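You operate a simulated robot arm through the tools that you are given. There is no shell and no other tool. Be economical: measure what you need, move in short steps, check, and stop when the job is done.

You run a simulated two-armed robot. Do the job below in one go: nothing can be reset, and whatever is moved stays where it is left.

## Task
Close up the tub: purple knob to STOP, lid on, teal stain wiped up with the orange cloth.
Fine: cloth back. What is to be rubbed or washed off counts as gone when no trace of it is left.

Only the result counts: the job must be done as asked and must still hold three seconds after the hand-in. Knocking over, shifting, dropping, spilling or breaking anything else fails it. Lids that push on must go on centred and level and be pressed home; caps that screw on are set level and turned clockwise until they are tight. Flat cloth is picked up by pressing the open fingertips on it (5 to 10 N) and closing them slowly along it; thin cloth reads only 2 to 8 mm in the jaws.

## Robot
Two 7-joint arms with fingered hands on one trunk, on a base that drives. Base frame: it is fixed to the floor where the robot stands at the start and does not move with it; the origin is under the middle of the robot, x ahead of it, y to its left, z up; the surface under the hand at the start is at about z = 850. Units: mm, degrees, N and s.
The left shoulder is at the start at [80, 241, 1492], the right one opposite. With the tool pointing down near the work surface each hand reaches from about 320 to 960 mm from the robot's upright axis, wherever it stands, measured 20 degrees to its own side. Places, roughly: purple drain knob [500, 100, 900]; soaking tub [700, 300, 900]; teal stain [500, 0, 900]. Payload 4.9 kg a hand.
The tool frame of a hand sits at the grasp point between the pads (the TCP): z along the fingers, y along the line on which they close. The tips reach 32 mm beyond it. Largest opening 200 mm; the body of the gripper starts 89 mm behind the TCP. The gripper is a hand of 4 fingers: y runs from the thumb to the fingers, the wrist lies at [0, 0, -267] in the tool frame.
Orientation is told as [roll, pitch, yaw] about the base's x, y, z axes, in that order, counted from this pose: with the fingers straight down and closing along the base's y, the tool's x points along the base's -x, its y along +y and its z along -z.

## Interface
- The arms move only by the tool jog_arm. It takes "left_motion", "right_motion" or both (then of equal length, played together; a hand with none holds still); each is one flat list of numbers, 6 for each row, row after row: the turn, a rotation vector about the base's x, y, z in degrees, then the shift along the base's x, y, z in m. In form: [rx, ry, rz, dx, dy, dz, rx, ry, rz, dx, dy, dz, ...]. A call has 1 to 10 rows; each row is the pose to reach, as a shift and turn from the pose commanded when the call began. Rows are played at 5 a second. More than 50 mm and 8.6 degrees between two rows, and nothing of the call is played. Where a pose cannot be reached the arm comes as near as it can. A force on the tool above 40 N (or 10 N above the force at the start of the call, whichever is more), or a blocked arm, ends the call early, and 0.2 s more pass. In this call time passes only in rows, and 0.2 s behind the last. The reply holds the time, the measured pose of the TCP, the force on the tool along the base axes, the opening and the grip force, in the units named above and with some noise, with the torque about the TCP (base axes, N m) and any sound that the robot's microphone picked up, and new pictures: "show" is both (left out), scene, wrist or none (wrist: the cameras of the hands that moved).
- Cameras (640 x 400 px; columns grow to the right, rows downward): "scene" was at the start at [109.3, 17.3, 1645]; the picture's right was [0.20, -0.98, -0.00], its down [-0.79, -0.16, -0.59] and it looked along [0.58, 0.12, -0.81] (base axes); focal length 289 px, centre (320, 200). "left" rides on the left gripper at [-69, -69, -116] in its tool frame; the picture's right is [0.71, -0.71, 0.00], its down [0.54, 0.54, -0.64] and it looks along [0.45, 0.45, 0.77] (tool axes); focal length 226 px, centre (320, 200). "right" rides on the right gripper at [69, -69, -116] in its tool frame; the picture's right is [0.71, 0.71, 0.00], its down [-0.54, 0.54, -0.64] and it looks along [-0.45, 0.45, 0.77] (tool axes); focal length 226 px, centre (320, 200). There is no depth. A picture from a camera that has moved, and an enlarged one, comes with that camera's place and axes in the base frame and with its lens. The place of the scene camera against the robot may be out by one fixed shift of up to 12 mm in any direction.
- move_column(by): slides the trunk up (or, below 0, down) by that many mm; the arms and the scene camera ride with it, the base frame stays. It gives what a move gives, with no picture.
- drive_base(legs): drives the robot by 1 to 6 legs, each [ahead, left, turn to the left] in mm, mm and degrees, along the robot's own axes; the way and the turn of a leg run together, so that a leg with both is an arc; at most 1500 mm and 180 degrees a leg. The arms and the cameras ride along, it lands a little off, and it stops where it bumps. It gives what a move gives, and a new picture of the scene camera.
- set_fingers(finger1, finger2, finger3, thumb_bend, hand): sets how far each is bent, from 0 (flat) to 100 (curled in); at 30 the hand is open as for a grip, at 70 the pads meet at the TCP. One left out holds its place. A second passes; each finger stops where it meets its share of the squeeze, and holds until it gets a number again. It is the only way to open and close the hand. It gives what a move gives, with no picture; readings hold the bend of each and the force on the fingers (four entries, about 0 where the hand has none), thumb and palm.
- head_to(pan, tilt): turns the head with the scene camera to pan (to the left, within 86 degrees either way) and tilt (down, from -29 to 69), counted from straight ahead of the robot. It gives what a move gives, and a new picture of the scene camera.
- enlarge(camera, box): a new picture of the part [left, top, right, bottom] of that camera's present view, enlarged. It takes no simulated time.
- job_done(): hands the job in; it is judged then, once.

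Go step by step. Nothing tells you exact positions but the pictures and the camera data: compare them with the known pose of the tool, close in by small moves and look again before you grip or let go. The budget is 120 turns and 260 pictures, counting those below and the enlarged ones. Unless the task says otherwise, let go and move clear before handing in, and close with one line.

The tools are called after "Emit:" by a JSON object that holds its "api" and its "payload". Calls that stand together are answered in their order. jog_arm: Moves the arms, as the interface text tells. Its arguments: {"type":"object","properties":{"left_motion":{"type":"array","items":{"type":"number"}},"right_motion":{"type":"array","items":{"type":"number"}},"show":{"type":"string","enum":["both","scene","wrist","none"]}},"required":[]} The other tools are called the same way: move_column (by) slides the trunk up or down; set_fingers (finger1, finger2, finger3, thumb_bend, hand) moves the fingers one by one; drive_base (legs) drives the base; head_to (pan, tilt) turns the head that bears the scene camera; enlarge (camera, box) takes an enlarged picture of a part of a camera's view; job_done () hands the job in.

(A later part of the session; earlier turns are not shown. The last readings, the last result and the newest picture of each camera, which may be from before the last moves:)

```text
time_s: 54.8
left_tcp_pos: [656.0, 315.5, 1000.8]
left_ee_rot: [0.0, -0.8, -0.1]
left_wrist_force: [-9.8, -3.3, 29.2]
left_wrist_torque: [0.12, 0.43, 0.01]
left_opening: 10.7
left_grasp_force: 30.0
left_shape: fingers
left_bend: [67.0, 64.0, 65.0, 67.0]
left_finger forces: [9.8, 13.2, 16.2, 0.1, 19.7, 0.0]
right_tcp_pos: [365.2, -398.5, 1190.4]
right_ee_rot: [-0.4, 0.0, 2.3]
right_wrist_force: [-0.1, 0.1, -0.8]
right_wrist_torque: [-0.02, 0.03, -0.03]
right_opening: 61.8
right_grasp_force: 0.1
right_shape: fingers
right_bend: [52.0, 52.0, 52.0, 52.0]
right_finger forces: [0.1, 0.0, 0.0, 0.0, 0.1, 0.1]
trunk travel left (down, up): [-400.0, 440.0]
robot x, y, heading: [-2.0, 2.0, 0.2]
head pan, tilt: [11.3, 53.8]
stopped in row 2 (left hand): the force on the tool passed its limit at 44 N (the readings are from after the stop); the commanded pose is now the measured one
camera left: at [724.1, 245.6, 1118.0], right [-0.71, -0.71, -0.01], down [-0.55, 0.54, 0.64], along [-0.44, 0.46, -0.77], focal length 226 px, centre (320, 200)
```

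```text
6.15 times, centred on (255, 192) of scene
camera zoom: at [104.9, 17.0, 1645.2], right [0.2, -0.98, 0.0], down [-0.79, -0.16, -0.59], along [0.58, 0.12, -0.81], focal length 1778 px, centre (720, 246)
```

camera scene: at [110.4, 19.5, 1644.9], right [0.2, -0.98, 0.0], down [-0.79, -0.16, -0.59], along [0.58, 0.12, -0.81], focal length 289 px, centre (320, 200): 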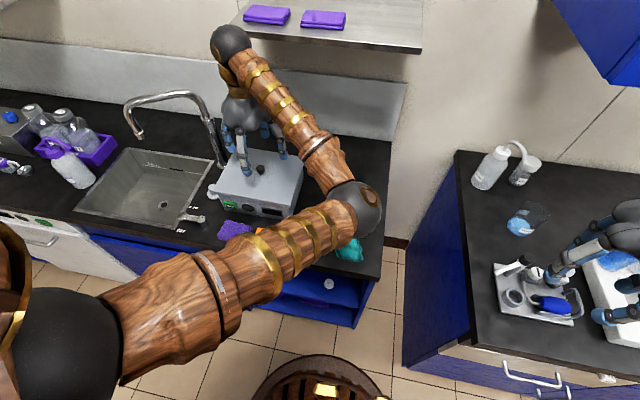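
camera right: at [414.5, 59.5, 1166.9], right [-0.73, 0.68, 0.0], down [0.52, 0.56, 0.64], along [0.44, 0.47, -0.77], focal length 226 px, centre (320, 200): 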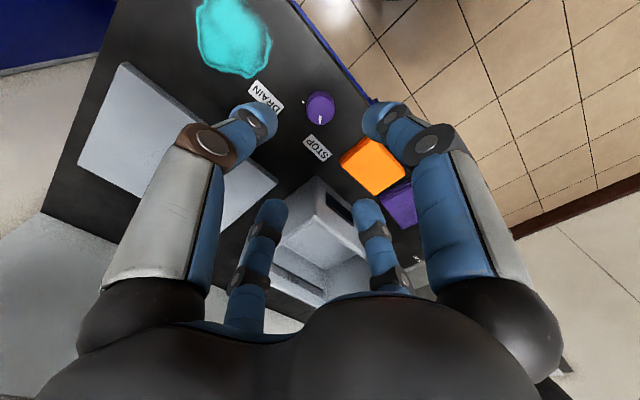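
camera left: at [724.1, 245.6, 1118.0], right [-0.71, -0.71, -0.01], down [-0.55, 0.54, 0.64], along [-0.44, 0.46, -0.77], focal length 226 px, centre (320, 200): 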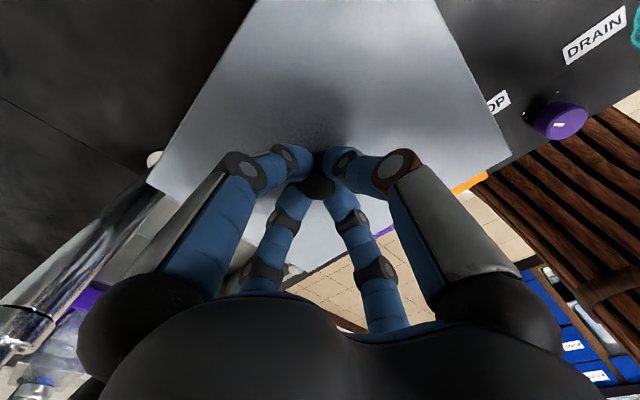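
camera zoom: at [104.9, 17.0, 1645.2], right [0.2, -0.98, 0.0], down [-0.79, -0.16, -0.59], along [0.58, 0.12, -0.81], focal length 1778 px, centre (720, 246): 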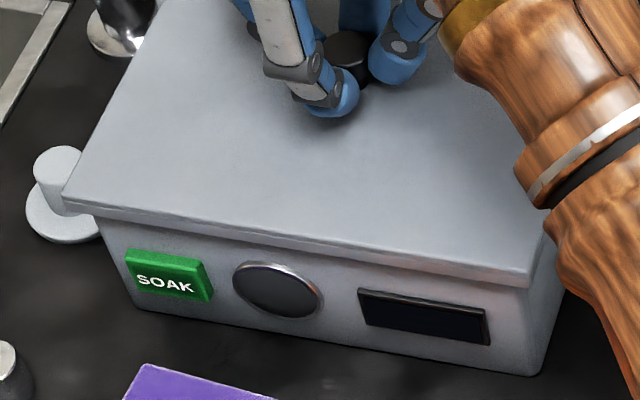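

Heard "snap": the lid is home. Now I'll ease off, open and withdraw the left hand to its parking place on the left.

Emit:
{"api": "jog_arm", "payload": {"left_motion": [0, 0, 0, 0, 0, 0.003], "show": "none"}}

Emit:
{"api": "set_fingers", "payload": {"hand": "left", "finger1": 57, "finger2": 57, "finger3": 57, "thumb_bend": 57}}

Emit:
{"api": "jog_arm", "payload": {"left_motion": [0, 0, 0, 0, 0, 0.02, 0, 0, 0, 0, 0, 0.06, 0, 0, 0, -0.02, 0, 0.095, 0, 0, 0, -0.05, 0.02, 0.12, 0, 0, 0, -0.075, 0.05, 0.14, 0, 0, 0, -0.09, 0.09, 0.16, 0, 0, 0, -0.1, 0.135, 0.17, 0, 0, 0, -0.11, 0.18, 0.18, 0, 0, 0, -0.12, 0.225, 0.18, 0, 0, 0, -0.13, 0.27, 0.18], "show": "none"}}

Emit:
{"api": "jog_arm", "payload": {"left_motion": [0, 0, 0, -0.01, 0.045, 0.01, 0, 0, 0, -0.015, 0.09, 0.015, 0, 0, 0, -0.015, 0.135, 0.015, 0, 0, 0, -0.015, 0.165, 0.015], "show": "scene"}}

Emit:
{"api": "enlarge", "payload": {"camera": "scene", "box": [200, 145, 328, 225]}}

Emit:
{"api": "enlarge", "payload": {"camera": "scene", "box": [240, 210, 376, 280]}}

```text
time_s: 55.2
left_tcp_pos: [656.6, 314.9, 1001.6]
left_ee_rot: [0.1, -0.6, -0.1]
left_wrist_force: [-8.0, -5.2, 16.7]
left_wrist_torque: [-0.01, 0.32, 0.01]
left_opening: 10.7
left_grasp_force: 27.1
left_shape: fingers
left_bend: [67.0, 64.0, 65.0, 67.0]
left_finger forces: [9.0, 11.4, 14.5, 0.1, 18.9, 0.0]
right_tcp_pos: [366.8, -399.0, 1188.9]
right_ee_rot: [-0.4, 0.1, 2.3]
right_wrist_force: [0.2, -0.1, 0.6]
right_wrist_torque: [0.03, 0.0, -0.02]
right_opening: 61.8
right_grasp_force: 0.0
right_shape: fingers
right_bend: [52.0, 52.0, 52.0, 52.0]
right_finger forces: [0.1, 0.0, 0.0, 0.0, 0.1, 0.0]
trunk travel left (down, up): [-400.0, 440.0]
robot x, y, heading: [-3.5, 1.0, 0.1]
head pan, tilt: [11.3, 53.8]
```

```text
time_s: 56.2
left_tcp_pos: [658.3, 316.8, 1000.2]
left_ee_rot: [0.1, -0.4, -0.1]
left_wrist_force: [0.3, 0.3, -0.7]
left_wrist_torque: [-0.01, -0.01, 0.0]
left_opening: 47.1
left_grasp_force: 0.0
left_shape: fingers
left_bend: [56.0, 56.0, 56.0, 56.0]
left_finger forces: [0.1, 0.1, 0.0, 0.1, 0.1, 0.0]
right_tcp_pos: [366.7, -397.1, 1189.8]
right_ee_rot: [-0.5, 0.1, 2.3]
right_wrist_force: [-1.0, -0.2, -0.8]
right_wrist_torque: [-0.01, -0.01, 0.01]
right_opening: 61.4
right_grasp_force: 0.0
right_shape: fingers
right_bend: [52.0, 52.0, 52.0, 52.0]
right_finger forces: [0.1, 0.0, 0.0, 0.0, 0.1, 0.0]
trunk travel left (down, up): [-400.0, 440.0]
robot x, y, heading: [-2.9, 0.8, 0.1]
head pan, tilt: [11.3, 53.8]
```

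```text
time_s: 58.4
left_tcp_pos: [527.2, 588.3, 1178.5]
left_ee_rot: [0.0, -0.5, -0.1]
left_wrist_force: [0.5, 0.4, -0.3]
left_wrist_torque: [-0.03, -0.02, 0.02]
left_opening: 47.2
left_grasp_force: 0.0
left_shape: fingers
left_bend: [56.0, 56.0, 56.0, 56.0]
left_finger forces: [0.0, 0.0, 0.0, 0.1, 0.0, 0.0]
right_tcp_pos: [367.8, -396.9, 1191.8]
right_ee_rot: [-0.7, 0.1, 2.3]
right_wrist_force: [-0.4, 0.3, 0.5]
right_wrist_torque: [-0.05, -0.02, 0.0]
right_opening: 61.9
right_grasp_force: 0.2
right_shape: fingers
right_bend: [52.0, 52.0, 52.0, 52.0]
right_finger forces: [0.0, 0.0, 0.1, 0.1, 0.0, 0.0]
trunk travel left (down, up): [-400.0, 440.0]
robot x, y, heading: [0.5, -2.7, 0.3]
head pan, tilt: [11.3, 53.8]
```

```text
time_s: 59.4
left_tcp_pos: [515.9, 751.5, 1192.8]
left_ee_rot: [0.0, -0.5, -0.3]
left_wrist_force: [0.2, 0.2, 0.4]
left_wrist_torque: [0.0, 0.0, -0.01]
left_opening: 47.0
left_grasp_force: 0.0
left_shape: fingers
left_bend: [56.0, 56.0, 56.0, 56.0]
left_finger forces: [0.0, 0.0, 0.1, 0.0, 0.0, 0.0]
right_tcp_pos: [366.5, -396.9, 1192.2]
right_ee_rot: [-0.7, 0.1, 2.3]
right_wrist_force: [0.1, -0.9, 0.6]
right_wrist_torque: [-0.02, -0.01, 0.03]
right_opening: 61.6
right_grasp_force: 0.1
right_shape: fingers
right_bend: [52.0, 52.0, 52.0, 52.0]
right_finger forces: [0.0, 0.0, 0.1, 0.0, 0.0, 0.0]
trunk travel left (down, up): [-400.0, 440.0]
robot x, y, heading: [-0.4, 3.9, 0.1]
head pan, tilt: [11.3, 53.8]
camera scene: at [107.8, 20.4, 1645.0], right [0.2, -0.98, 0.0], down [-0.79, -0.16, -0.59], along [0.58, 0.12, -0.81], focal length 289 px, centre (320, 200)
```

scene: 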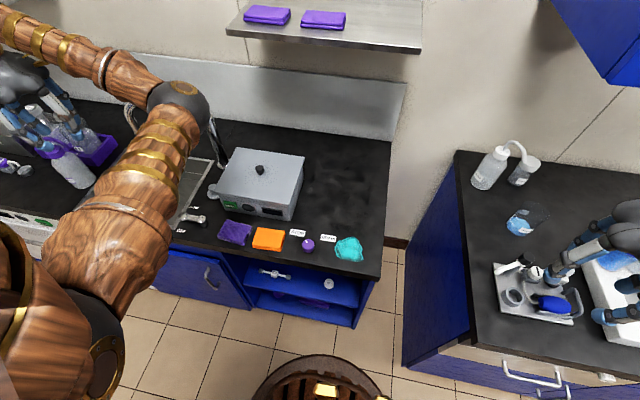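

```text
5.00 times, centred on (264, 185) of scene
camera zoom: at [107.8, 20.4, 1645.0], right [0.2, -0.98, 0.0], down [-0.79, -0.16, -0.59], along [0.58, 0.12, -0.81], focal length 1445 px, centre (600, 275)
```

zoom: 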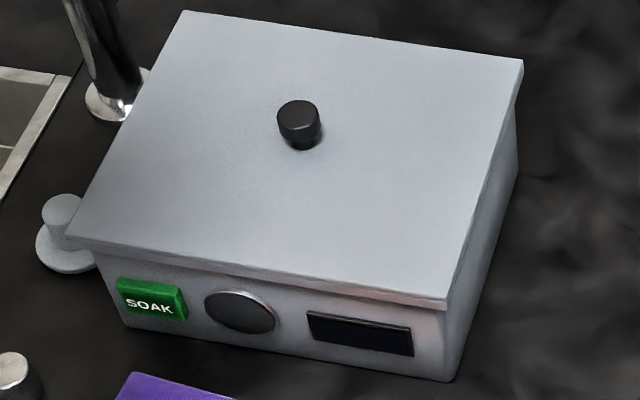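

```text
4.71 times, centred on (308, 245) of scene
camera zoom: at [107.8, 20.4, 1645.0], right [0.2, -0.98, 0.0], down [-0.79, -0.16, -0.59], along [0.58, 0.12, -0.81], focal length 1360 px, centre (376, -12)
```

zoom: 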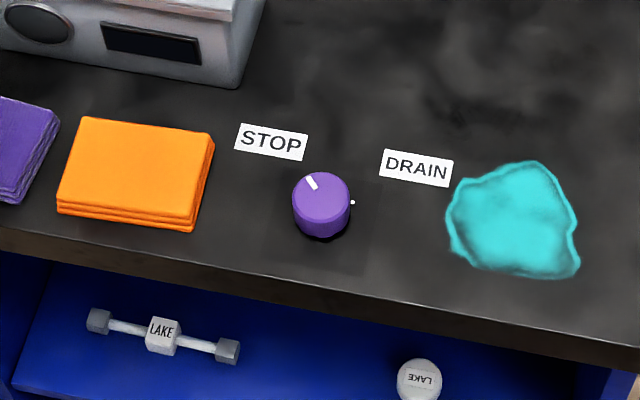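

The lid is seated and the knob is at STOP. Next is the wipe: orange cloth at about (488,251), ~63×87×13 mm; stain spans about x 471–551, y −37–49. I'll bring the right hand over the cloth with the fingers on the diagonals to keep off the lid.

Emit:
{"api": "jog_arm", "payload": {"right_motion": [0, 0, 4.3, 0.007, 0.0477, -0.007, 0, 0, 8.6, 0.014, 0.0954, -0.014, 0, 0, 12.9, 0.021, 0.143, -0.021, 0, 0, 17.2, 0.028, 0.1908, -0.028, 0, 0, 21.5, 0.035, 0.2385, -0.035, 0, 0, 25.8, 0.042, 0.286, -0.042, 0, 0, 30.1, 0.049, 0.334, -0.049, 0, 0, 34.4, 0.056, 0.3816, -0.056, 0, 0, 38.7, 0.063, 0.429, -0.063, 0, 0, 42.5, 0.07, 0.477, -0.07], "show": "none"}}

Emit:
{"api": "jog_arm", "payload": {"right_motion": [0, 0, 0, 0.008, 0.03, -0.02, 0, 0, 0, 0.016, 0.06, -0.04, 0, 0, 0, 0.024, 0.09, -0.06, 0, 0, 0, 0.032, 0.12, -0.085, 0, 0, 0, 0.04, 0.15, -0.11, 0, 0, 0, 0.048, 0.171, -0.14], "show": "both"}}

Emit:
{"api": "set_fingers", "payload": {"hand": "right", "finger1": 57, "finger2": 57, "finger3": 57, "thumb_bend": 57}}

```text
time_s: 61.6
left_tcp_pos: [515.0, 750.7, 1191.3]
left_ee_rot: [0.0, -0.6, -0.2]
left_wrist_force: [0.8, 0.0, 0.4]
left_wrist_torque: [-0.04, 0.01, -0.01]
left_opening: 47.2
left_grasp_force: 0.0
left_shape: fingers
left_bend: [56.0, 56.0, 56.0, 56.0]
left_finger forces: [0.1, 0.0, 0.0, 0.0, 0.0, 0.0]
right_tcp_pos: [437.9, 81.9, 1119.1]
right_ee_rot: [-0.6, 0.2, 44.8]
right_wrist_force: [-0.6, 0.6, 0.0]
right_wrist_torque: [-0.03, 0.0, 0.02]
right_opening: 61.6
right_grasp_force: 0.1
right_shape: fingers
right_bend: [52.0, 52.0, 52.0, 52.0]
right_finger forces: [0.0, 0.0, 0.1, 0.1, 0.0, 0.1]
right hand out of reach, approached as far as the arm can: row 1, 2, 3, 4
trunk travel left (down, up): [-400.0, 440.0]
robot x, y, heading: [1.4, 0.7, 0.2]
head pan, tilt: [11.3, 53.8]
```

```text
time_s: 63.0
left_tcp_pos: [515.5, 750.9, 1192.4]
left_ee_rot: [0.1, -0.5, -0.1]
left_wrist_force: [-0.2, 0.4, -0.3]
left_wrist_torque: [0.02, -0.02, 0.02]
left_opening: 47.2
left_grasp_force: 0.1
left_shape: fingers
left_bend: [56.0, 56.0, 56.0, 56.0]
left_finger forces: [0.1, 0.0, 0.0, 0.0, 0.0, 0.0]
right_tcp_pos: [485.0, 251.9, 977.9]
right_ee_rot: [-0.5, 0.0, 44.8]
right_wrist_force: [-0.2, -0.4, -0.3]
right_wrist_torque: [0.03, -0.04, 0.01]
right_opening: 61.9
right_grasp_force: 0.0
right_shape: fingers
right_bend: [52.0, 52.0, 52.0, 52.0]
right_finger forces: [0.0, 0.1, 0.0, 0.0, 0.0, 0.0]
trunk travel left (down, up): [-400.0, 440.0]
robot x, y, heading: [-1.4, 2.4, 0.3]
head pan, tilt: [11.3, 53.8]
camera scene: at [108.7, 19.1, 1645.0], right [0.2, -0.98, 0.0], down [-0.79, -0.16, -0.59], along [0.58, 0.12, -0.81], focal length 289 px, centre (320, 200)
camera right: at [484.7, 155.4, 1096.7], right [-1.0, 0.0, 0.0], down [0.0, 0.77, 0.64], along [0.01, 0.64, -0.77], focal length 226 px, centre (320, 200)
```

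scene: 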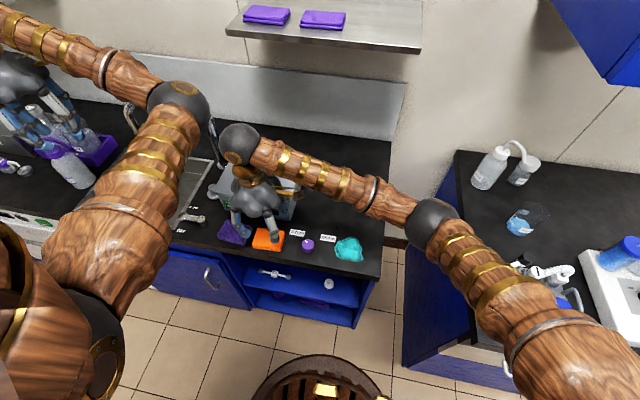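
right: 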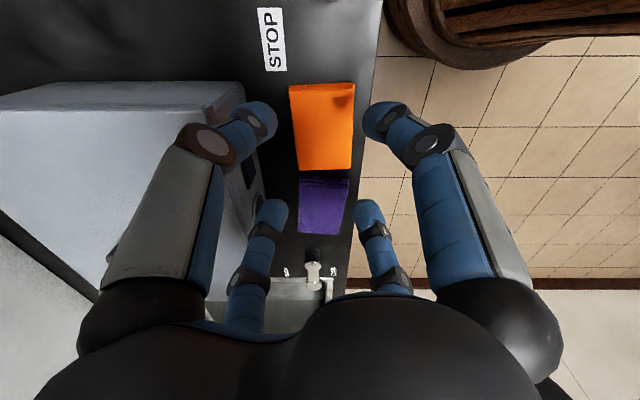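

```text
time_s: 64.0
left_tcp_pos: [515.4, 749.7, 1193.3]
left_ee_rot: [0.1, -0.4, -0.2]
left_wrist_force: [0.5, 0.6, -0.3]
left_wrist_torque: [0.03, 0.02, -0.01]
left_opening: 47.3
left_grasp_force: 0.0
left_shape: fingers
left_bend: [56.0, 56.0, 56.0, 56.0]
left_finger forces: [0.0, 0.0, 0.0, 0.1, 0.0, 0.0]
right_tcp_pos: [486.4, 251.7, 979.0]
right_ee_rot: [-0.5, 0.1, 44.8]
right_wrist_force: [0.0, -0.2, 0.2]
right_wrist_torque: [0.01, -0.01, 0.04]
right_opening: 48.1
right_grasp_force: 0.0
right_shape: fingers
right_bend: [56.0, 56.0, 56.0, 56.0]
right_finger forces: [0.0, 0.0, 0.1, 0.0, 0.0, 0.0]
trunk travel left (down, up): [-400.0, 440.0]
robot x, y, heading: [-0.8, -2.5, 0.3]
head pan, tilt: [11.3, 53.8]
```

The cloth centre is about (482,254). I'll lower until the fingertips press lightly on it.

Emit:
{"api": "jog_arm", "payload": {"right_motion": [0, 0, 0, -0.004, 0.002, -0.035, 0, 0, 0, -0.004, 0.002, -0.06, 0, 0, 0, -0.004, 0.002, -0.066, 0, 0, 0, -0.004, 0.002, -0.069], "show": "wrist"}}

Emit:
{"api": "enlarge", "payload": {"camera": "right", "box": [200, 40, 440, 240]}}

```text
time_s: 65.0
left_tcp_pos: [512.4, 749.3, 1195.0]
left_ee_rot: [0.1, -0.6, -0.1]
left_wrist_force: [-0.1, -1.1, 0.1]
left_wrist_torque: [-0.04, 0.01, 0.03]
left_opening: 47.3
left_grasp_force: 0.0
left_shape: fingers
left_bend: [56.0, 56.0, 56.0, 56.0]
left_finger forces: [0.0, 0.0, 0.1, 0.0, 0.0, 0.1]
right_tcp_pos: [483.3, 254.3, 915.1]
right_ee_rot: [-0.5, -0.2, 44.8]
right_wrist_force: [-1.5, 1.0, 28.8]
right_wrist_torque: [0.48, 0.49, -0.03]
right_opening: 47.0
right_grasp_force: 14.4
right_shape: fingers
right_bend: [56.0, 56.0, 56.0, 56.0]
right_finger forces: [7.4, 15.2, 6.4, 0.0, 0.1, 0.0]
trunk travel left (down, up): [-400.0, 440.0]
robot x, y, heading: [-3.9, 0.4, 0.1]
head pan, tilt: [11.3, 53.8]
camera right: at [480.5, 156.5, 1032.2], right [-1.0, 0.0, -0.01], down [0.0, 0.77, 0.64], along [0.01, 0.64, -0.77], focal length 226 px, centre (320, 200)
```

right: 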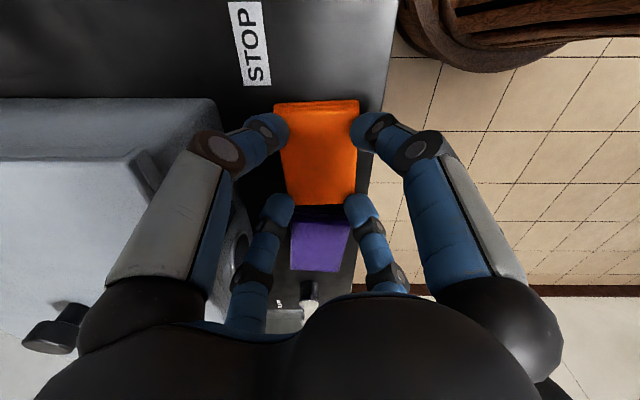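

```text
2.00 times, centred on (320, 140) of right
camera zoom: at [480.5, 156.5, 1032.2], right [-1.0, 0.0, -0.01], down [0.0, 0.77, 0.64], along [0.01, 0.64, -0.77], focal length 452 px, centre (320, 320)
```

zoom: 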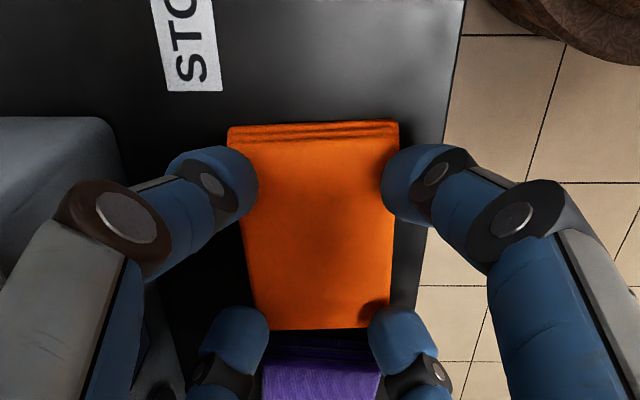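

Contact came early and at the corners; I'll raise a little, close the fingers further in, then press lightly nearer the middle.

Emit:
{"api": "jog_arm", "payload": {"right_motion": [0, 0, 0, 0, 0, 0.012], "show": "none"}}

Emit:
{"api": "set_fingers", "payload": {"hand": "right", "finger1": 62, "finger2": 62, "finger3": 62, "thumb_bend": 62}}

Emit:
{"api": "jog_arm", "payload": {"right_motion": [0, 0, 0, 0, 0, -0.007, 0, 0, 0, 0, 0, -0.012], "show": "none"}}

Emit:
{"api": "enlarge", "payload": {"camera": "right", "box": [200, 40, 440, 240]}}

```text
time_s: 65.4
left_tcp_pos: [516.8, 749.4, 1191.7]
left_ee_rot: [0.0, -0.5, -0.1]
left_wrist_force: [-0.1, 0.1, -1.2]
left_wrist_torque: [0.01, 0.01, -0.01]
left_opening: 47.4
left_grasp_force: 0.1
left_shape: fingers
left_bend: [56.0, 56.0, 56.0, 56.0]
left_finger forces: [0.0, 0.1, 0.1, 0.0, 0.0, 0.0]
right_tcp_pos: [483.5, 252.2, 921.4]
right_ee_rot: [-0.5, 0.4, 44.8]
right_wrist_force: [-0.1, 0.9, 0.7]
right_wrist_torque: [-0.04, 0.04, 0.0]
right_opening: 47.2
right_grasp_force: 0.0
right_shape: fingers
right_bend: [56.0, 56.0, 56.0, 56.0]
right_finger forces: [0.0, 0.0, 0.0, 0.1, 0.0, 0.1]
trunk travel left (down, up): [-400.0, 440.0]
robot x, y, heading: [-1.1, -0.0, 0.1]
head pan, tilt: [11.3, 53.8]
```

```text
time_s: 66.4
left_tcp_pos: [515.3, 748.9, 1193.1]
left_ee_rot: [0.1, -0.6, -0.1]
left_wrist_force: [0.2, 0.8, -1.0]
left_wrist_torque: [-0.03, -0.01, 0.01]
left_opening: 47.5
left_grasp_force: 0.1
left_shape: fingers
left_bend: [56.0, 56.0, 56.0, 56.0]
left_finger forces: [0.1, 0.1, 0.1, 0.0, 0.1, 0.0]
right_tcp_pos: [483.8, 251.2, 923.6]
right_ee_rot: [-0.5, 0.1, 44.8]
right_wrist_force: [0.3, 0.5, -0.7]
right_wrist_torque: [0.01, -0.01, -0.01]
right_opening: 26.2
right_grasp_force: 0.1
right_shape: fingers
right_bend: [62.0, 62.0, 62.0, 62.0]
right_finger forces: [0.0, 0.0, 0.0, 0.0, 0.0, 0.0]
trunk travel left (down, up): [-400.0, 440.0]
robot x, y, heading: [2.5, 2.2, 0.3]
head pan, tilt: [11.3, 53.8]
```

```text
time_s: 67.0
left_tcp_pos: [514.9, 749.4, 1193.9]
left_ee_rot: [0.1, -0.6, 0.0]
left_wrist_force: [0.5, -1.1, 0.1]
left_wrist_torque: [0.04, 0.02, 0.0]
left_opening: 47.1
left_grasp_force: 0.1
left_shape: fingers
left_bend: [56.0, 56.0, 56.0, 56.0]
left_finger forces: [0.0, 0.0, 0.0, 0.0, 0.0, 0.0]
right_tcp_pos: [481.7, 252.5, 912.0]
right_ee_rot: [-0.5, 0.0, 44.8]
right_wrist_force: [-0.6, 0.5, 8.7]
right_wrist_torque: [0.16, 0.1, -0.02]
right_opening: 25.7
right_grasp_force: 4.0
right_shape: fingers
right_bend: [62.0, 62.0, 62.0, 62.0]
right_finger forces: [1.7, 4.8, 2.2, 0.1, 0.1, 0.1]
trunk travel left (down, up): [-400.0, 440.0]
robot x, y, heading: [0.3, 5.7, 0.0]
head pan, tilt: [11.3, 53.8]
```

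```text
2.00 times, centred on (320, 140) of right
camera zoom: at [480.0, 155.6, 1030.0], right [-1.0, 0.0, -0.01], down [0.0, 0.77, 0.64], along [0.01, 0.64, -0.77], focal length 452 px, centre (320, 320)
```

zoom: 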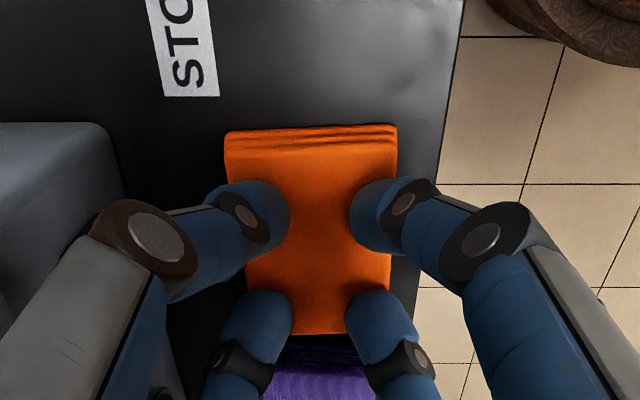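

Pressing at ~9 N on the cloth; now I close slowly.

Emit:
{"api": "set_fingers", "payload": {"hand": "right", "finger1": 66, "finger2": 66, "finger3": 66, "thumb_bend": 66}}

Emit:
{"api": "jog_arm", "payload": {"right_motion": [0.5, 0, 0, 0, 0, -0.002], "show": "none"}}

Emit:
{"api": "set_fingers", "payload": {"hand": "right", "finger1": 74, "finger2": 74, "finger3": 74, "thumb_bend": 74}}

Emit:
{"api": "enlarge", "payload": {"camera": "right", "box": [200, 40, 440, 240]}}

```text
time_s: 68.0
left_tcp_pos: [515.6, 750.7, 1192.4]
left_ee_rot: [0.2, -0.5, -0.1]
left_wrist_force: [0.1, 0.4, 0.9]
left_wrist_torque: [0.0, 0.01, 0.01]
left_opening: 47.2
left_grasp_force: 0.1
left_shape: fingers
left_bend: [56.0, 56.0, 56.0, 56.0]
left_finger forces: [0.1, 0.0, 0.1, 0.0, 0.1, 0.1]
right_tcp_pos: [482.7, 251.6, 911.0]
right_ee_rot: [-0.5, 0.1, 44.8]
right_wrist_force: [0.0, -0.2, -0.4]
right_wrist_torque: [0.01, 0.0, -0.01]
right_opening: 12.6
right_grasp_force: 0.0
right_shape: fingers
right_bend: [66.0, 66.0, 66.0, 66.0]
right_finger forces: [0.1, 0.1, 0.0, 0.1, 0.0, 0.0]
trunk travel left (down, up): [-400.0, 440.0]
robot x, y, heading: [0.8, -2.2, 0.1]
head pan, tilt: [11.3, 53.8]
```

```text
time_s: 68.4
left_tcp_pos: [515.6, 750.2, 1193.5]
left_ee_rot: [0.1, -0.4, 0.0]
left_wrist_force: [-0.1, 0.9, -0.1]
left_wrist_torque: [0.0, -0.03, 0.0]
left_opening: 47.2
left_grasp_force: 0.1
left_shape: fingers
left_bend: [56.0, 56.0, 56.0, 56.0]
left_finger forces: [0.0, 0.0, 0.0, 0.0, 0.1, 0.0]
right_tcp_pos: [482.5, 252.1, 909.2]
right_ee_rot: [-0.2, -0.2, 44.9]
right_wrist_force: [-0.1, -0.4, 1.5]
right_wrist_torque: [-0.01, -0.01, 0.02]
right_opening: 12.4
right_grasp_force: 0.5
right_shape: fingers
right_bend: [66.0, 66.0, 66.0, 66.0]
right_finger forces: [0.6, 0.3, 0.1, 0.0, 0.0, 0.1]
trunk travel left (down, up): [-400.0, 440.0]
robot x, y, heading: [-0.2, -1.5, 0.3]
head pan, tilt: [11.3, 53.8]
```

```text
time_s: 69.4
left_tcp_pos: [515.8, 747.9, 1193.6]
left_ee_rot: [0.1, -0.4, -0.1]
left_wrist_force: [-0.1, 0.5, -0.5]
left_wrist_torque: [0.0, 0.01, 0.01]
left_opening: 46.8
left_grasp_force: 0.1
left_shape: fingers
left_bend: [56.0, 56.0, 56.0, 56.0]
left_finger forces: [0.0, 0.0, 0.1, 0.0, 0.1, 0.0]
right_tcp_pos: [482.3, 251.4, 909.8]
right_ee_rot: [-0.1, -0.2, 44.8]
right_wrist_force: [-0.2, -0.3, 0.8]
right_wrist_torque: [0.0, 0.03, -0.02]
right_opening: 0.0
right_grasp_force: 0.1
right_shape: fingers
right_bend: [72.0, 72.0, 72.0, 71.0]
right_finger forces: [0.0, 0.0, 0.1, 0.0, 0.1, 0.0]
trunk travel left (down, up): [-400.0, 440.0]
robot x, y, heading: [-0.9, -1.1, 0.2]
head pan, tilt: [11.3, 53.8]
```

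```text
2.00 times, centred on (320, 140) of right
camera zoom: at [480.5, 154.5, 1026.4], right [-1.0, 0.0, 0.0], down [0.0, 0.77, 0.64], along [0.01, 0.64, -0.77], focal length 452 px, centre (320, 320)
```

zoom: 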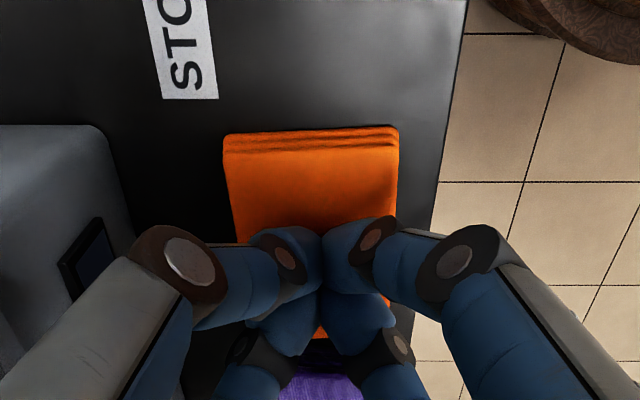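

The tips rise as they curl, so they slid off. I'll redo it keeping pressure: alternate small closings with small lowerings.

Emit:
{"api": "set_fingers", "payload": {"hand": "right", "finger1": 61, "finger2": 61, "finger3": 61, "thumb_bend": 61}}

Emit:
{"api": "jog_arm", "payload": {"right_motion": [0.3, 0.2, 0, 0, -0.004, 0.0], "show": "none"}}

Emit:
{"api": "set_fingers", "payload": {"hand": "right", "finger1": 64, "finger2": 64, "finger3": 64, "thumb_bend": 64}}

Emit:
{"api": "jog_arm", "payload": {"right_motion": [0, 0, 0, 0, 0, -0.0025], "show": "none"}}

Emit:
{"api": "set_fingers", "payload": {"hand": "right", "finger1": 67, "finger2": 67, "finger3": 67, "thumb_bend": 67}}

Emit:
{"api": "jog_arm", "payload": {"right_motion": [0, 0, 0, 0, 0, -0.0025], "show": "wrist"}}

```text
time_s: 70.4
left_tcp_pos: [512.9, 748.3, 1194.9]
left_ee_rot: [0.1, -0.6, -0.2]
left_wrist_force: [-0.1, 0.5, 0.7]
left_wrist_torque: [0.02, -0.06, 0.01]
left_opening: 47.1
left_grasp_force: 0.0
left_shape: fingers
left_bend: [56.0, 56.0, 56.0, 56.0]
left_finger forces: [0.0, 0.1, 0.0, 0.0, 0.0, 0.0]
right_tcp_pos: [482.3, 251.8, 911.0]
right_ee_rot: [-0.2, -0.3, 44.8]
right_wrist_force: [4.1, 3.1, 28.1]
right_wrist_torque: [0.07, -0.23, 0.07]
right_opening: 23.8
right_grasp_force: 14.8
right_shape: fingers
right_bend: [62.0, 62.0, 62.0, 62.0]
right_finger forces: [5.5, 6.5, 7.2, 0.0, 9.8, 0.0]
trunk travel left (down, up): [-400.0, 440.0]
robot x, y, heading: [-1.3, -0.4, 0.2]
head pan, tilt: [11.3, 53.8]
```

```text
time_s: 70.8
left_tcp_pos: [514.3, 748.7, 1194.7]
left_ee_rot: [0.0, -0.6, -0.1]
left_wrist_force: [0.6, -0.3, 0.6]
left_wrist_torque: [0.01, -0.02, 0.0]
left_opening: 47.3
left_grasp_force: 0.0
left_shape: fingers
left_bend: [56.0, 56.0, 56.0, 56.0]
left_finger forces: [0.1, 0.0, 0.0, 0.0, 0.0, 0.0]
right_tcp_pos: [481.4, 248.0, 910.7]
right_ee_rot: [0.2, -0.4, 44.9]
right_wrist_force: [3.9, 7.3, 32.7]
right_wrist_torque: [0.64, -0.51, 0.02]
right_opening: 24.3
right_grasp_force: 16.2
right_shape: fingers
right_bend: [62.0, 62.0, 61.0, 62.0]
right_finger forces: [3.2, 5.2, 19.6, 0.0, 4.1, 0.0]
trunk travel left (down, up): [-400.0, 440.0]
robot x, y, heading: [0.1, -2.7, 0.2]
head pan, tilt: [11.3, 53.8]
```

```text
time_s: 71.8
left_tcp_pos: [514.0, 749.3, 1194.2]
left_ee_rot: [0.1, -0.6, -0.1]
left_wrist_force: [-0.2, 0.6, 0.7]
left_wrist_torque: [-0.02, 0.0, 0.01]
left_opening: 47.2
left_grasp_force: 0.0
left_shape: fingers
left_bend: [56.0, 56.0, 56.0, 56.0]
left_finger forces: [0.0, 0.0, 0.0, 0.0, 0.1, 0.1]
right_tcp_pos: [482.5, 247.4, 910.9]
right_ee_rot: [0.2, -0.5, 44.8]
right_wrist_force: [7.1, 11.2, 40.4]
right_wrist_torque: [1.26, -1.33, 0.11]
right_opening: 19.7
right_grasp_force: 20.4
right_shape: fingers
right_bend: [64.0, 64.0, 61.0, 64.0]
right_finger forces: [0.0, 0.0, 40.3, 0.0, 0.1, 0.0]
trunk travel left (down, up): [-400.0, 440.0]
robot x, y, heading: [-0.0, 2.9, 0.4]
head pan, tilt: [11.3, 53.8]
```

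```text
time_s: 72.2
left_tcp_pos: [514.9, 748.6, 1192.7]
left_ee_rot: [0.1, -0.5, -0.1]
left_wrist_force: [-0.2, 0.2, 0.1]
left_wrist_torque: [-0.02, -0.02, 0.01]
left_opening: 47.3
left_grasp_force: 0.1
left_shape: fingers
left_bend: [56.0, 56.0, 56.0, 56.0]
left_finger forces: [0.1, 0.0, 0.0, 0.2, 0.1, 0.0]
right_tcp_pos: [481.8, 249.1, 910.1]
right_ee_rot: [0.3, -0.7, 44.7]
right_wrist_force: [-5.5, -2.4, 17.4]
right_wrist_torque: [-0.38, 0.44, -0.02]
right_opening: 19.4
right_grasp_force: 8.4
right_shape: fingers
right_bend: [64.0, 64.0, 64.0, 64.0]
right_finger forces: [13.8, 2.0, 0.1, 0.1, 1.3, 0.1]
trunk travel left (down, up): [-400.0, 440.0]
robot x, y, heading: [-0.2, 2.0, 0.2]
head pan, tilt: [11.3, 53.8]
stopped in row 1 (right hand): the force on the tool passed its limit at 55 N (the readings are from after the stop); the commanded pose is now the measured one
```

```text
time_s: 73.2
left_tcp_pos: [515.0, 749.8, 1192.4]
left_ee_rot: [0.1, -0.4, -0.1]
left_wrist_force: [-0.8, 1.0, -1.0]
left_wrist_torque: [0.0, -0.03, 0.0]
left_opening: 47.1
left_grasp_force: 0.0
left_shape: fingers
left_bend: [56.0, 56.0, 56.0, 56.0]
left_finger forces: [0.0, 0.1, 0.0, 0.0, 0.0, 0.0]
right_tcp_pos: [485.2, 248.4, 908.9]
right_ee_rot: [0.3, -0.5, 44.7]
right_wrist_force: [0.7, 0.5, 0.2]
right_wrist_torque: [0.01, -0.01, -0.03]
right_opening: 8.9
right_grasp_force: 0.1
right_shape: fingers
right_bend: [67.0, 67.0, 67.0, 67.0]
right_finger forces: [0.0, 0.0, 0.0, 0.1, 0.0, 0.0]
trunk travel left (down, up): [-400.0, 440.0]
robot x, y, heading: [-0.1, -1.0, -0.0]
head pan, tilt: [11.3, 53.8]
```

```text
time_s: 73.6
left_tcp_pos: [514.0, 749.4, 1194.5]
left_ee_rot: [0.1, -0.5, -0.1]
left_wrist_force: [-0.2, -0.9, -0.5]
left_wrist_torque: [-0.02, 0.0, 0.02]
left_opening: 47.2
left_grasp_force: 0.1
left_shape: fingers
left_bend: [56.0, 56.0, 56.0, 56.0]
left_finger forces: [0.1, 0.0, 0.0, 0.1, 0.0, 0.1]
right_tcp_pos: [484.2, 248.5, 907.6]
right_ee_rot: [0.3, -0.7, 44.7]
right_wrist_force: [0.1, 0.6, 10.2]
right_wrist_torque: [-0.09, -0.04, 0.03]
right_opening: 8.5
right_grasp_force: 4.8
right_shape: fingers
right_bend: [67.0, 67.0, 67.0, 67.0]
right_finger forces: [2.3, 2.1, 1.1, 0.1, 3.7, 0.1]
trunk travel left (down, up): [-400.0, 440.0]
robot x, y, heading: [1.2, 2.1, 0.5]
head pan, tilt: [11.3, 53.8]
camera right: at [481.4, 150.3, 1024.5], right [-1.0, 0.0, -0.01], down [0.0, 0.76, 0.65], along [0.01, 0.65, -0.76], focal length 226 px, centre (320, 200)
```

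right: 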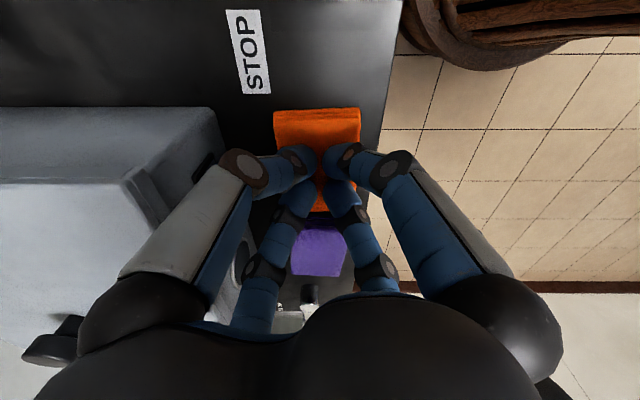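

All four tips press evenly at 10 N with a 9 mm gap. I'll close the rest and test-lift.

Emit:
{"api": "jog_arm", "payload": {"right_motion": [0, 0, 0, 0, 0, -0.001], "show": "none"}}

Emit:
{"api": "set_fingers", "payload": {"hand": "right", "finger1": 76, "finger2": 76, "finger3": 76, "thumb_bend": 76}}

Emit:
{"api": "enlarge", "payload": {"camera": "right", "box": [200, 40, 440, 240]}}

```text
time_s: 74.0
left_tcp_pos: [512.9, 748.7, 1193.4]
left_ee_rot: [0.1, -0.6, -0.1]
left_wrist_force: [-0.2, 0.4, -0.2]
left_wrist_torque: [0.01, 0.01, 0.02]
left_opening: 47.3
left_grasp_force: 0.0
left_shape: fingers
left_bend: [56.0, 56.0, 56.0, 56.0]
left_finger forces: [0.1, 0.0, 0.1, 0.0, 0.1, 0.0]
right_tcp_pos: [482.4, 247.3, 908.9]
right_ee_rot: [0.2, -0.7, 44.8]
right_wrist_force: [0.5, -0.2, 18.6]
right_wrist_torque: [-0.08, 0.02, -0.02]
right_opening: 8.2
right_grasp_force: 9.5
right_shape: fingers
right_bend: [67.0, 67.0, 67.0, 67.0]
right_finger forces: [4.1, 5.9, 1.9, 0.0, 6.8, 0.0]
trunk travel left (down, up): [-400.0, 440.0]
robot x, y, heading: [0.8, -0.3, 0.3]
head pan, tilt: [11.3, 53.8]
```

```text
time_s: 75.0
left_tcp_pos: [515.2, 749.8, 1192.2]
left_ee_rot: [0.1, -0.5, -0.2]
left_wrist_force: [0.0, 0.1, -0.3]
left_wrist_torque: [-0.01, 0.01, -0.01]
left_opening: 47.0
left_grasp_force: 0.1
left_shape: fingers
left_bend: [56.0, 56.0, 56.0, 56.0]
left_finger forces: [0.0, 0.0, 0.1, 0.0, 0.1, 0.0]
right_tcp_pos: [484.7, 248.1, 906.5]
right_ee_rot: [0.2, -0.5, 44.8]
right_wrist_force: [-0.2, -0.6, -0.4]
right_wrist_torque: [-0.02, 0.02, -0.03]
right_opening: 0.0
right_grasp_force: 0.0
right_shape: fingers
right_bend: [73.0, 73.0, 73.0, 72.0]
right_finger forces: [0.0, 0.1, 0.0, 0.0, 0.0, 0.1]
trunk travel left (down, up): [-400.0, 440.0]
robot x, y, heading: [-1.8, -1.3, 0.1]
head pan, tilt: [11.3, 53.8]
```

```text
2.00 times, centred on (320, 140) of right
camera zoom: at [481.6, 150.6, 1022.4], right [-1.0, 0.0, 0.0], down [0.0, 0.76, 0.65], along [0.01, 0.65, -0.76], focal length 452 px, centre (320, 320)
```

zoom: 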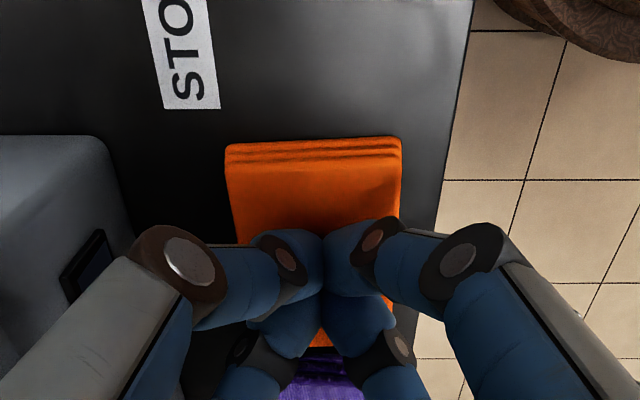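

The pad is too stiff to bunch, so I'll cage it: fingers on the diagonals, lowered outside its long edges, then squeezed inwards.

Emit:
{"api": "jog_arm", "payload": {"right_motion": [0, 0, 0, 0, 0, 0.02, -0.2, 0.5, 0, -0.002, -0.006, 0.035], "show": "none"}}

Emit:
{"api": "set_fingers", "payload": {"hand": "right", "finger1": 50, "finger2": 50, "finger3": 50, "thumb_bend": 50}}

Emit:
{"api": "enlarge", "payload": {"camera": "right", "box": [180, 20, 460, 260]}}

```text
time_s: 75.6
left_tcp_pos: [515.2, 749.7, 1193.7]
left_ee_rot: [0.1, -0.5, -0.1]
left_wrist_force: [0.4, -0.3, 0.0]
left_wrist_torque: [-0.02, 0.02, 0.01]
left_opening: 47.1
left_grasp_force: 0.1
left_shape: fingers
left_bend: [56.0, 56.0, 56.0, 56.0]
left_finger forces: [0.0, 0.0, 0.1, 0.0, 0.0, 0.0]
right_tcp_pos: [481.8, 242.3, 941.9]
right_ee_rot: [0.5, -0.1, 44.9]
right_wrist_force: [-0.7, 1.1, 0.3]
right_wrist_torque: [0.02, 0.0, 0.0]
right_opening: 0.0
right_grasp_force: 0.0
right_shape: fingers
right_bend: [73.0, 73.0, 73.0, 72.0]
right_finger forces: [0.1, 0.1, 0.1, 0.1, 0.1, 0.1]
trunk travel left (down, up): [-400.0, 440.0]
robot x, y, heading: [-1.7, 1.4, -0.0]
head pan, tilt: [11.3, 53.8]
```

```text
time_s: 76.6
left_tcp_pos: [516.0, 750.0, 1192.3]
left_ee_rot: [0.2, -0.5, -0.1]
left_wrist_force: [-0.2, 1.1, 0.7]
left_wrist_torque: [-0.02, 0.04, 0.03]
left_opening: 47.0
left_grasp_force: 0.0
left_shape: fingers
left_bend: [56.0, 56.0, 56.0, 56.0]
left_finger forces: [0.0, 0.0, 0.0, 0.0, 0.0, 0.1]
right_tcp_pos: [482.7, 242.6, 941.3]
right_ee_rot: [0.6, 0.0, 44.8]
right_wrist_force: [-0.1, -0.4, -0.9]
right_wrist_torque: [-0.02, 0.02, -0.03]
right_opening: 68.6
right_grasp_force: 0.1
right_shape: fingers
right_bend: [50.0, 50.0, 50.0, 50.0]
right_finger forces: [0.0, 0.0, 0.1, 0.0, 0.0, 0.1]
trunk travel left (down, up): [-400.0, 440.0]
robot x, y, heading: [-1.1, 0.5, 0.2]
head pan, tilt: [11.3, 53.8]
```

```text
1.67 times, centred on (320, 140) of right
camera zoom: at [481.1, 144.9, 1058.4], right [-1.0, 0.0, 0.01], down [0.01, 0.76, 0.65], along [0.0, 0.65, -0.76], focal length 377 px, centre (320, 300)
```

zoom: 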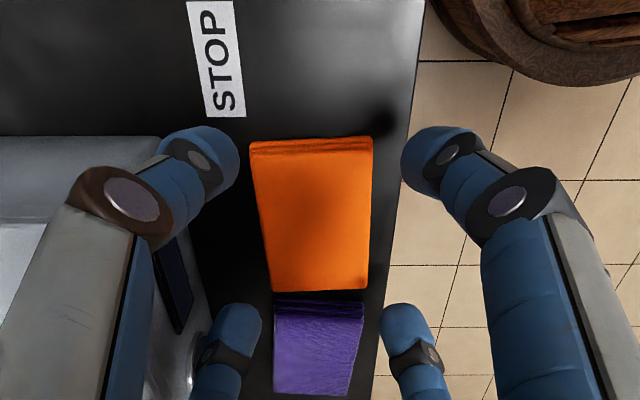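

Emit:
{"api": "set_fingers", "payload": {"hand": "right", "finger1": 52, "finger2": 52, "finger3": 52, "thumb_bend": 52}}

Emit:
{"api": "jog_arm", "payload": {"right_motion": [-0.5, 0, 0, 0.002, 0.009, -0.01, -0.5, 0, 0, 0.002, 0.009, -0.022], "show": "none"}}

Emit:
{"api": "enlarge", "payload": {"camera": "right", "box": [180, 20, 460, 260]}}

```text
time_s: 77.6
left_tcp_pos: [516.3, 748.5, 1192.8]
left_ee_rot: [0.2, -0.5, 0.0]
left_wrist_force: [0.2, -1.2, 0.6]
left_wrist_torque: [0.05, 0.02, 0.02]
left_opening: 47.0
left_grasp_force: 0.0
left_shape: fingers
left_bend: [56.0, 56.0, 56.0, 56.0]
left_finger forces: [0.0, 0.1, 0.0, 0.1, 0.2, 0.0]
right_tcp_pos: [482.2, 242.7, 942.0]
right_ee_rot: [0.4, 0.0, 44.8]
right_wrist_force: [-0.9, -0.5, 0.4]
right_wrist_torque: [-0.05, 0.03, 0.0]
right_opening: 62.3
right_grasp_force: 0.0
right_shape: fingers
right_bend: [52.0, 52.0, 52.0, 52.0]
right_finger forces: [0.1, 0.1, 0.0, 0.0, 0.0, 0.0]
trunk travel left (down, up): [-400.0, 440.0]
robot x, y, heading: [-0.7, 1.7, 0.5]
head pan, tilt: [11.3, 53.8]
```

```text
time_s: 78.2
left_tcp_pos: [515.5, 749.5, 1193.8]
left_ee_rot: [0.1, -0.4, -0.1]
left_wrist_force: [-0.5, 0.5, 0.2]
left_wrist_torque: [0.02, 0.02, -0.01]
left_opening: 47.1
left_grasp_force: 0.1
left_shape: fingers
left_bend: [56.0, 56.0, 56.0, 56.0]
left_finger forces: [0.0, 0.0, 0.0, 0.1, 0.0, 0.0]
right_tcp_pos: [483.4, 249.6, 919.8]
right_ee_rot: [0.1, 0.3, 44.8]
right_wrist_force: [0.4, -0.1, 1.2]
right_wrist_torque: [0.01, 0.01, 0.01]
right_opening: 62.5
right_grasp_force: 0.1
right_shape: fingers
right_bend: [52.0, 52.0, 52.0, 52.0]
right_finger forces: [0.0, 0.1, 0.0, 0.0, 0.1, 0.1]
trunk travel left (down, up): [-400.0, 440.0]
robot x, y, heading: [2.3, -0.2, 0.1]
head pan, tilt: [11.3, 53.8]
```

```text
1.67 times, centred on (320, 140) of right
camera zoom: at [482.5, 153.6, 1037.7], right [-1.0, 0.0, 0.0], down [0.01, 0.77, 0.64], along [0.0, 0.64, -0.77], focal length 377 px, centre (320, 300)
```

zoom: 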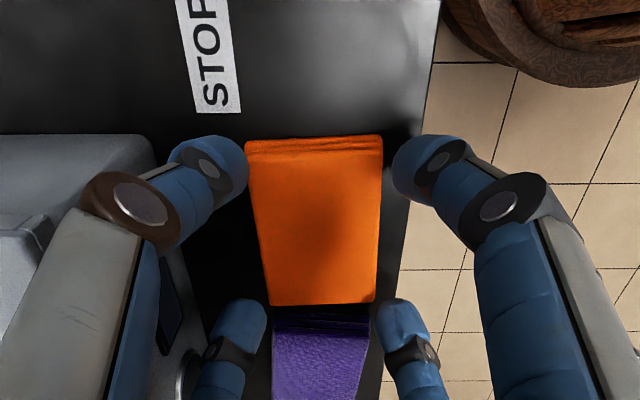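

Emit:
{"api": "jog_arm", "payload": {"right_motion": [0, 0, 0, 0.002, -0.007, -0.004, 0, 0, 0, 0.002, -0.007, -0.012, 0, 0, 0, 0.002, -0.007, -0.019], "show": "none"}}

Emit:
{"api": "enlarge", "payload": {"camera": "right", "box": [180, 20, 460, 260]}}

```text
time_s: 79.0
left_tcp_pos: [515.4, 749.3, 1193.3]
left_ee_rot: [0.1, -0.5, -0.2]
left_wrist_force: [-0.4, 0.3, -0.5]
left_wrist_torque: [0.0, 0.0, -0.02]
left_opening: 47.2
left_grasp_force: 0.1
left_shape: fingers
left_bend: [56.0, 56.0, 56.0, 56.0]
left_finger forces: [0.0, 0.0, 0.0, 0.1, 0.1, 0.1]
right_tcp_pos: [484.3, 244.2, 899.5]
right_ee_rot: [0.1, 0.4, 44.8]
right_wrist_force: [-2.1, -1.0, 3.3]
right_wrist_torque: [-0.02, 0.05, 0.05]
right_opening: 64.0
right_grasp_force: 2.9
right_shape: fingers
right_bend: [52.0, 51.0, 51.0, 51.0]
right_finger forces: [0.6, 2.2, 0.8, 0.0, 1.2, 0.0]
trunk travel left (down, up): [-400.0, 440.0]
robot x, y, heading: [-3.1, -1.2, 0.0]
head pan, tilt: [11.3, 53.8]
```

```text
1.67 times, centred on (320, 140) of right
camera zoom: at [483.8, 147.5, 1017.8], right [-1.0, 0.0, 0.01], down [0.01, 0.77, 0.64], along [0.0, 0.64, -0.77], focal length 377 px, centre (320, 300)
```

zoom: 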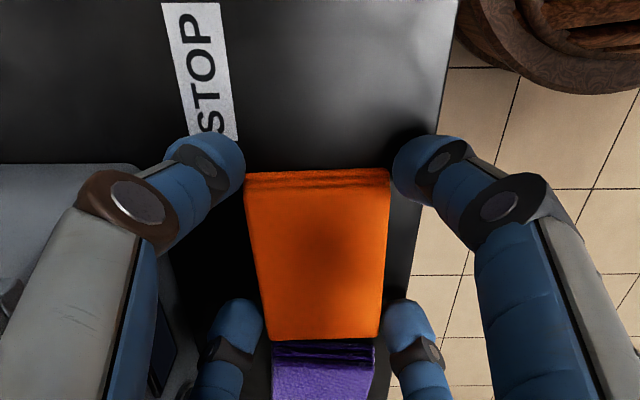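

The fingers straddle the pad, lightly touching its sides. Squeeze, then a small test lift.

Emit:
{"api": "set_fingers", "payload": {"hand": "right", "finger1": 60, "finger2": 60, "finger3": 60, "thumb_bend": 60}}

Emit:
{"api": "enlarge", "payload": {"camera": "right", "box": [180, 20, 460, 260]}}

```text
time_s: 80.0
left_tcp_pos: [514.6, 748.8, 1194.1]
left_ee_rot: [0.1, -0.5, 0.0]
left_wrist_force: [-0.2, -0.1, -0.2]
left_wrist_torque: [0.0, -0.03, 0.01]
left_opening: 47.0
left_grasp_force: 0.0
left_shape: fingers
left_bend: [56.0, 56.0, 56.0, 56.0]
left_finger forces: [0.0, 0.0, 0.1, 0.0, 0.0, 0.0]
right_tcp_pos: [484.5, 244.1, 899.6]
right_ee_rot: [0.2, 0.4, 44.8]
right_wrist_force: [0.4, -0.5, 0.0]
right_wrist_torque: [-0.04, 0.02, -0.01]
right_opening: 60.4
right_grasp_force: 17.1
right_shape: fingers
right_bend: [54.0, 53.0, 55.0, 55.0]
right_finger forces: [8.3, 8.0, 6.5, 0.0, 10.5, 0.0]
trunk travel left (down, up): [-400.0, 440.0]
robot x, y, heading: [-0.6, 0.8, 0.0]
head pan, tilt: [11.3, 53.8]
```

```text
1.67 times, centred on (320, 140) of right
camera zoom: at [483.9, 147.8, 1018.2], right [-1.0, 0.0, 0.01], down [0.01, 0.77, 0.64], along [0.0, 0.64, -0.77], focal length 377 px, centre (320, 300)
```

zoom: 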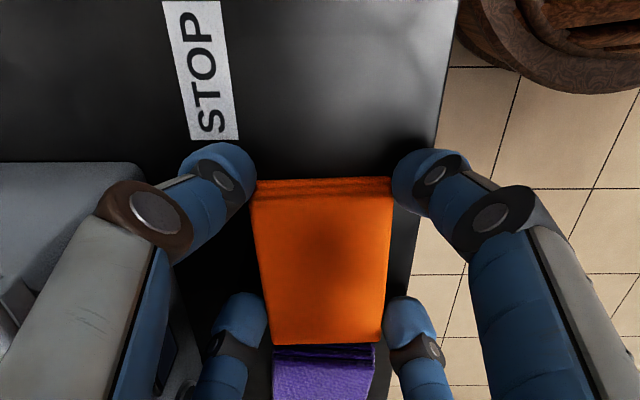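

Grip holds at 17 N. Lifting straight up.

Emit:
{"api": "jog_arm", "payload": {"right_motion": [0, 0, 0, 0, 0, 0.01, 0, 0, 0, 0, 0, 0.025, 0, 0, 0, 0, 0, 0.05], "show": "both"}}

```text
time_s: 80.8
left_tcp_pos: [516.3, 749.6, 1193.7]
left_ee_rot: [0.0, -0.5, -0.2]
left_wrist_force: [0.3, 0.0, -0.2]
left_wrist_torque: [0.02, 0.03, 0.0]
left_opening: 47.1
left_grasp_force: 0.1
left_shape: fingers
left_bend: [56.0, 56.0, 56.0, 56.0]
left_finger forces: [0.1, 0.0, 0.1, 0.0, 0.0, 0.0]
right_tcp_pos: [486.0, 244.7, 949.7]
right_ee_rot: [0.0, 0.4, 44.8]
right_wrist_force: [-0.5, -0.9, -0.8]
right_wrist_torque: [-0.01, 0.01, 0.0]
right_opening: 60.3
right_grasp_force: 16.6
right_shape: fingers
right_bend: [54.0, 53.0, 55.0, 55.0]
right_finger forces: [8.4, 8.1, 6.6, 0.0, 10.3, 0.1]
trunk travel left (down, up): [-400.0, 440.0]
robot x, y, heading: [-1.7, 0.5, 0.2]
head pan, tilt: [11.3, 53.8]
camera scene: at [108.5, 18.8, 1644.9], right [0.2, -0.98, 0.0], down [-0.79, -0.16, -0.59], along [0.58, 0.12, -0.81], focal length 289 px, centre (320, 200)
camera right: at [484.5, 147.9, 1067.0], right [-1.0, 0.0, 0.0], down [0.01, 0.77, 0.64], along [0.0, 0.64, -0.77], focal length 226 px, centre (320, 200)
```

scene: 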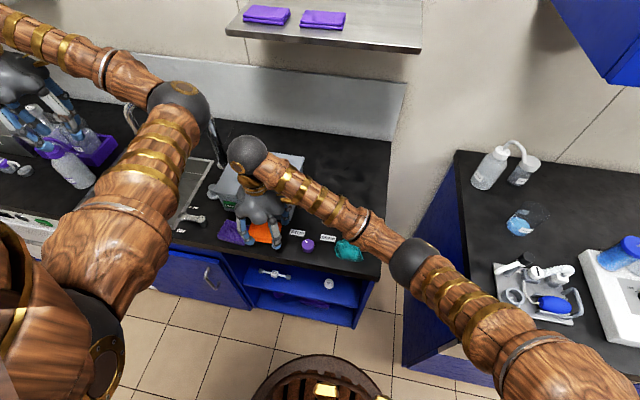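
right: 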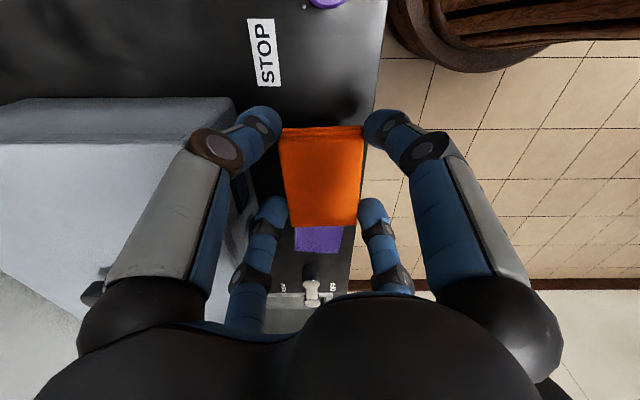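

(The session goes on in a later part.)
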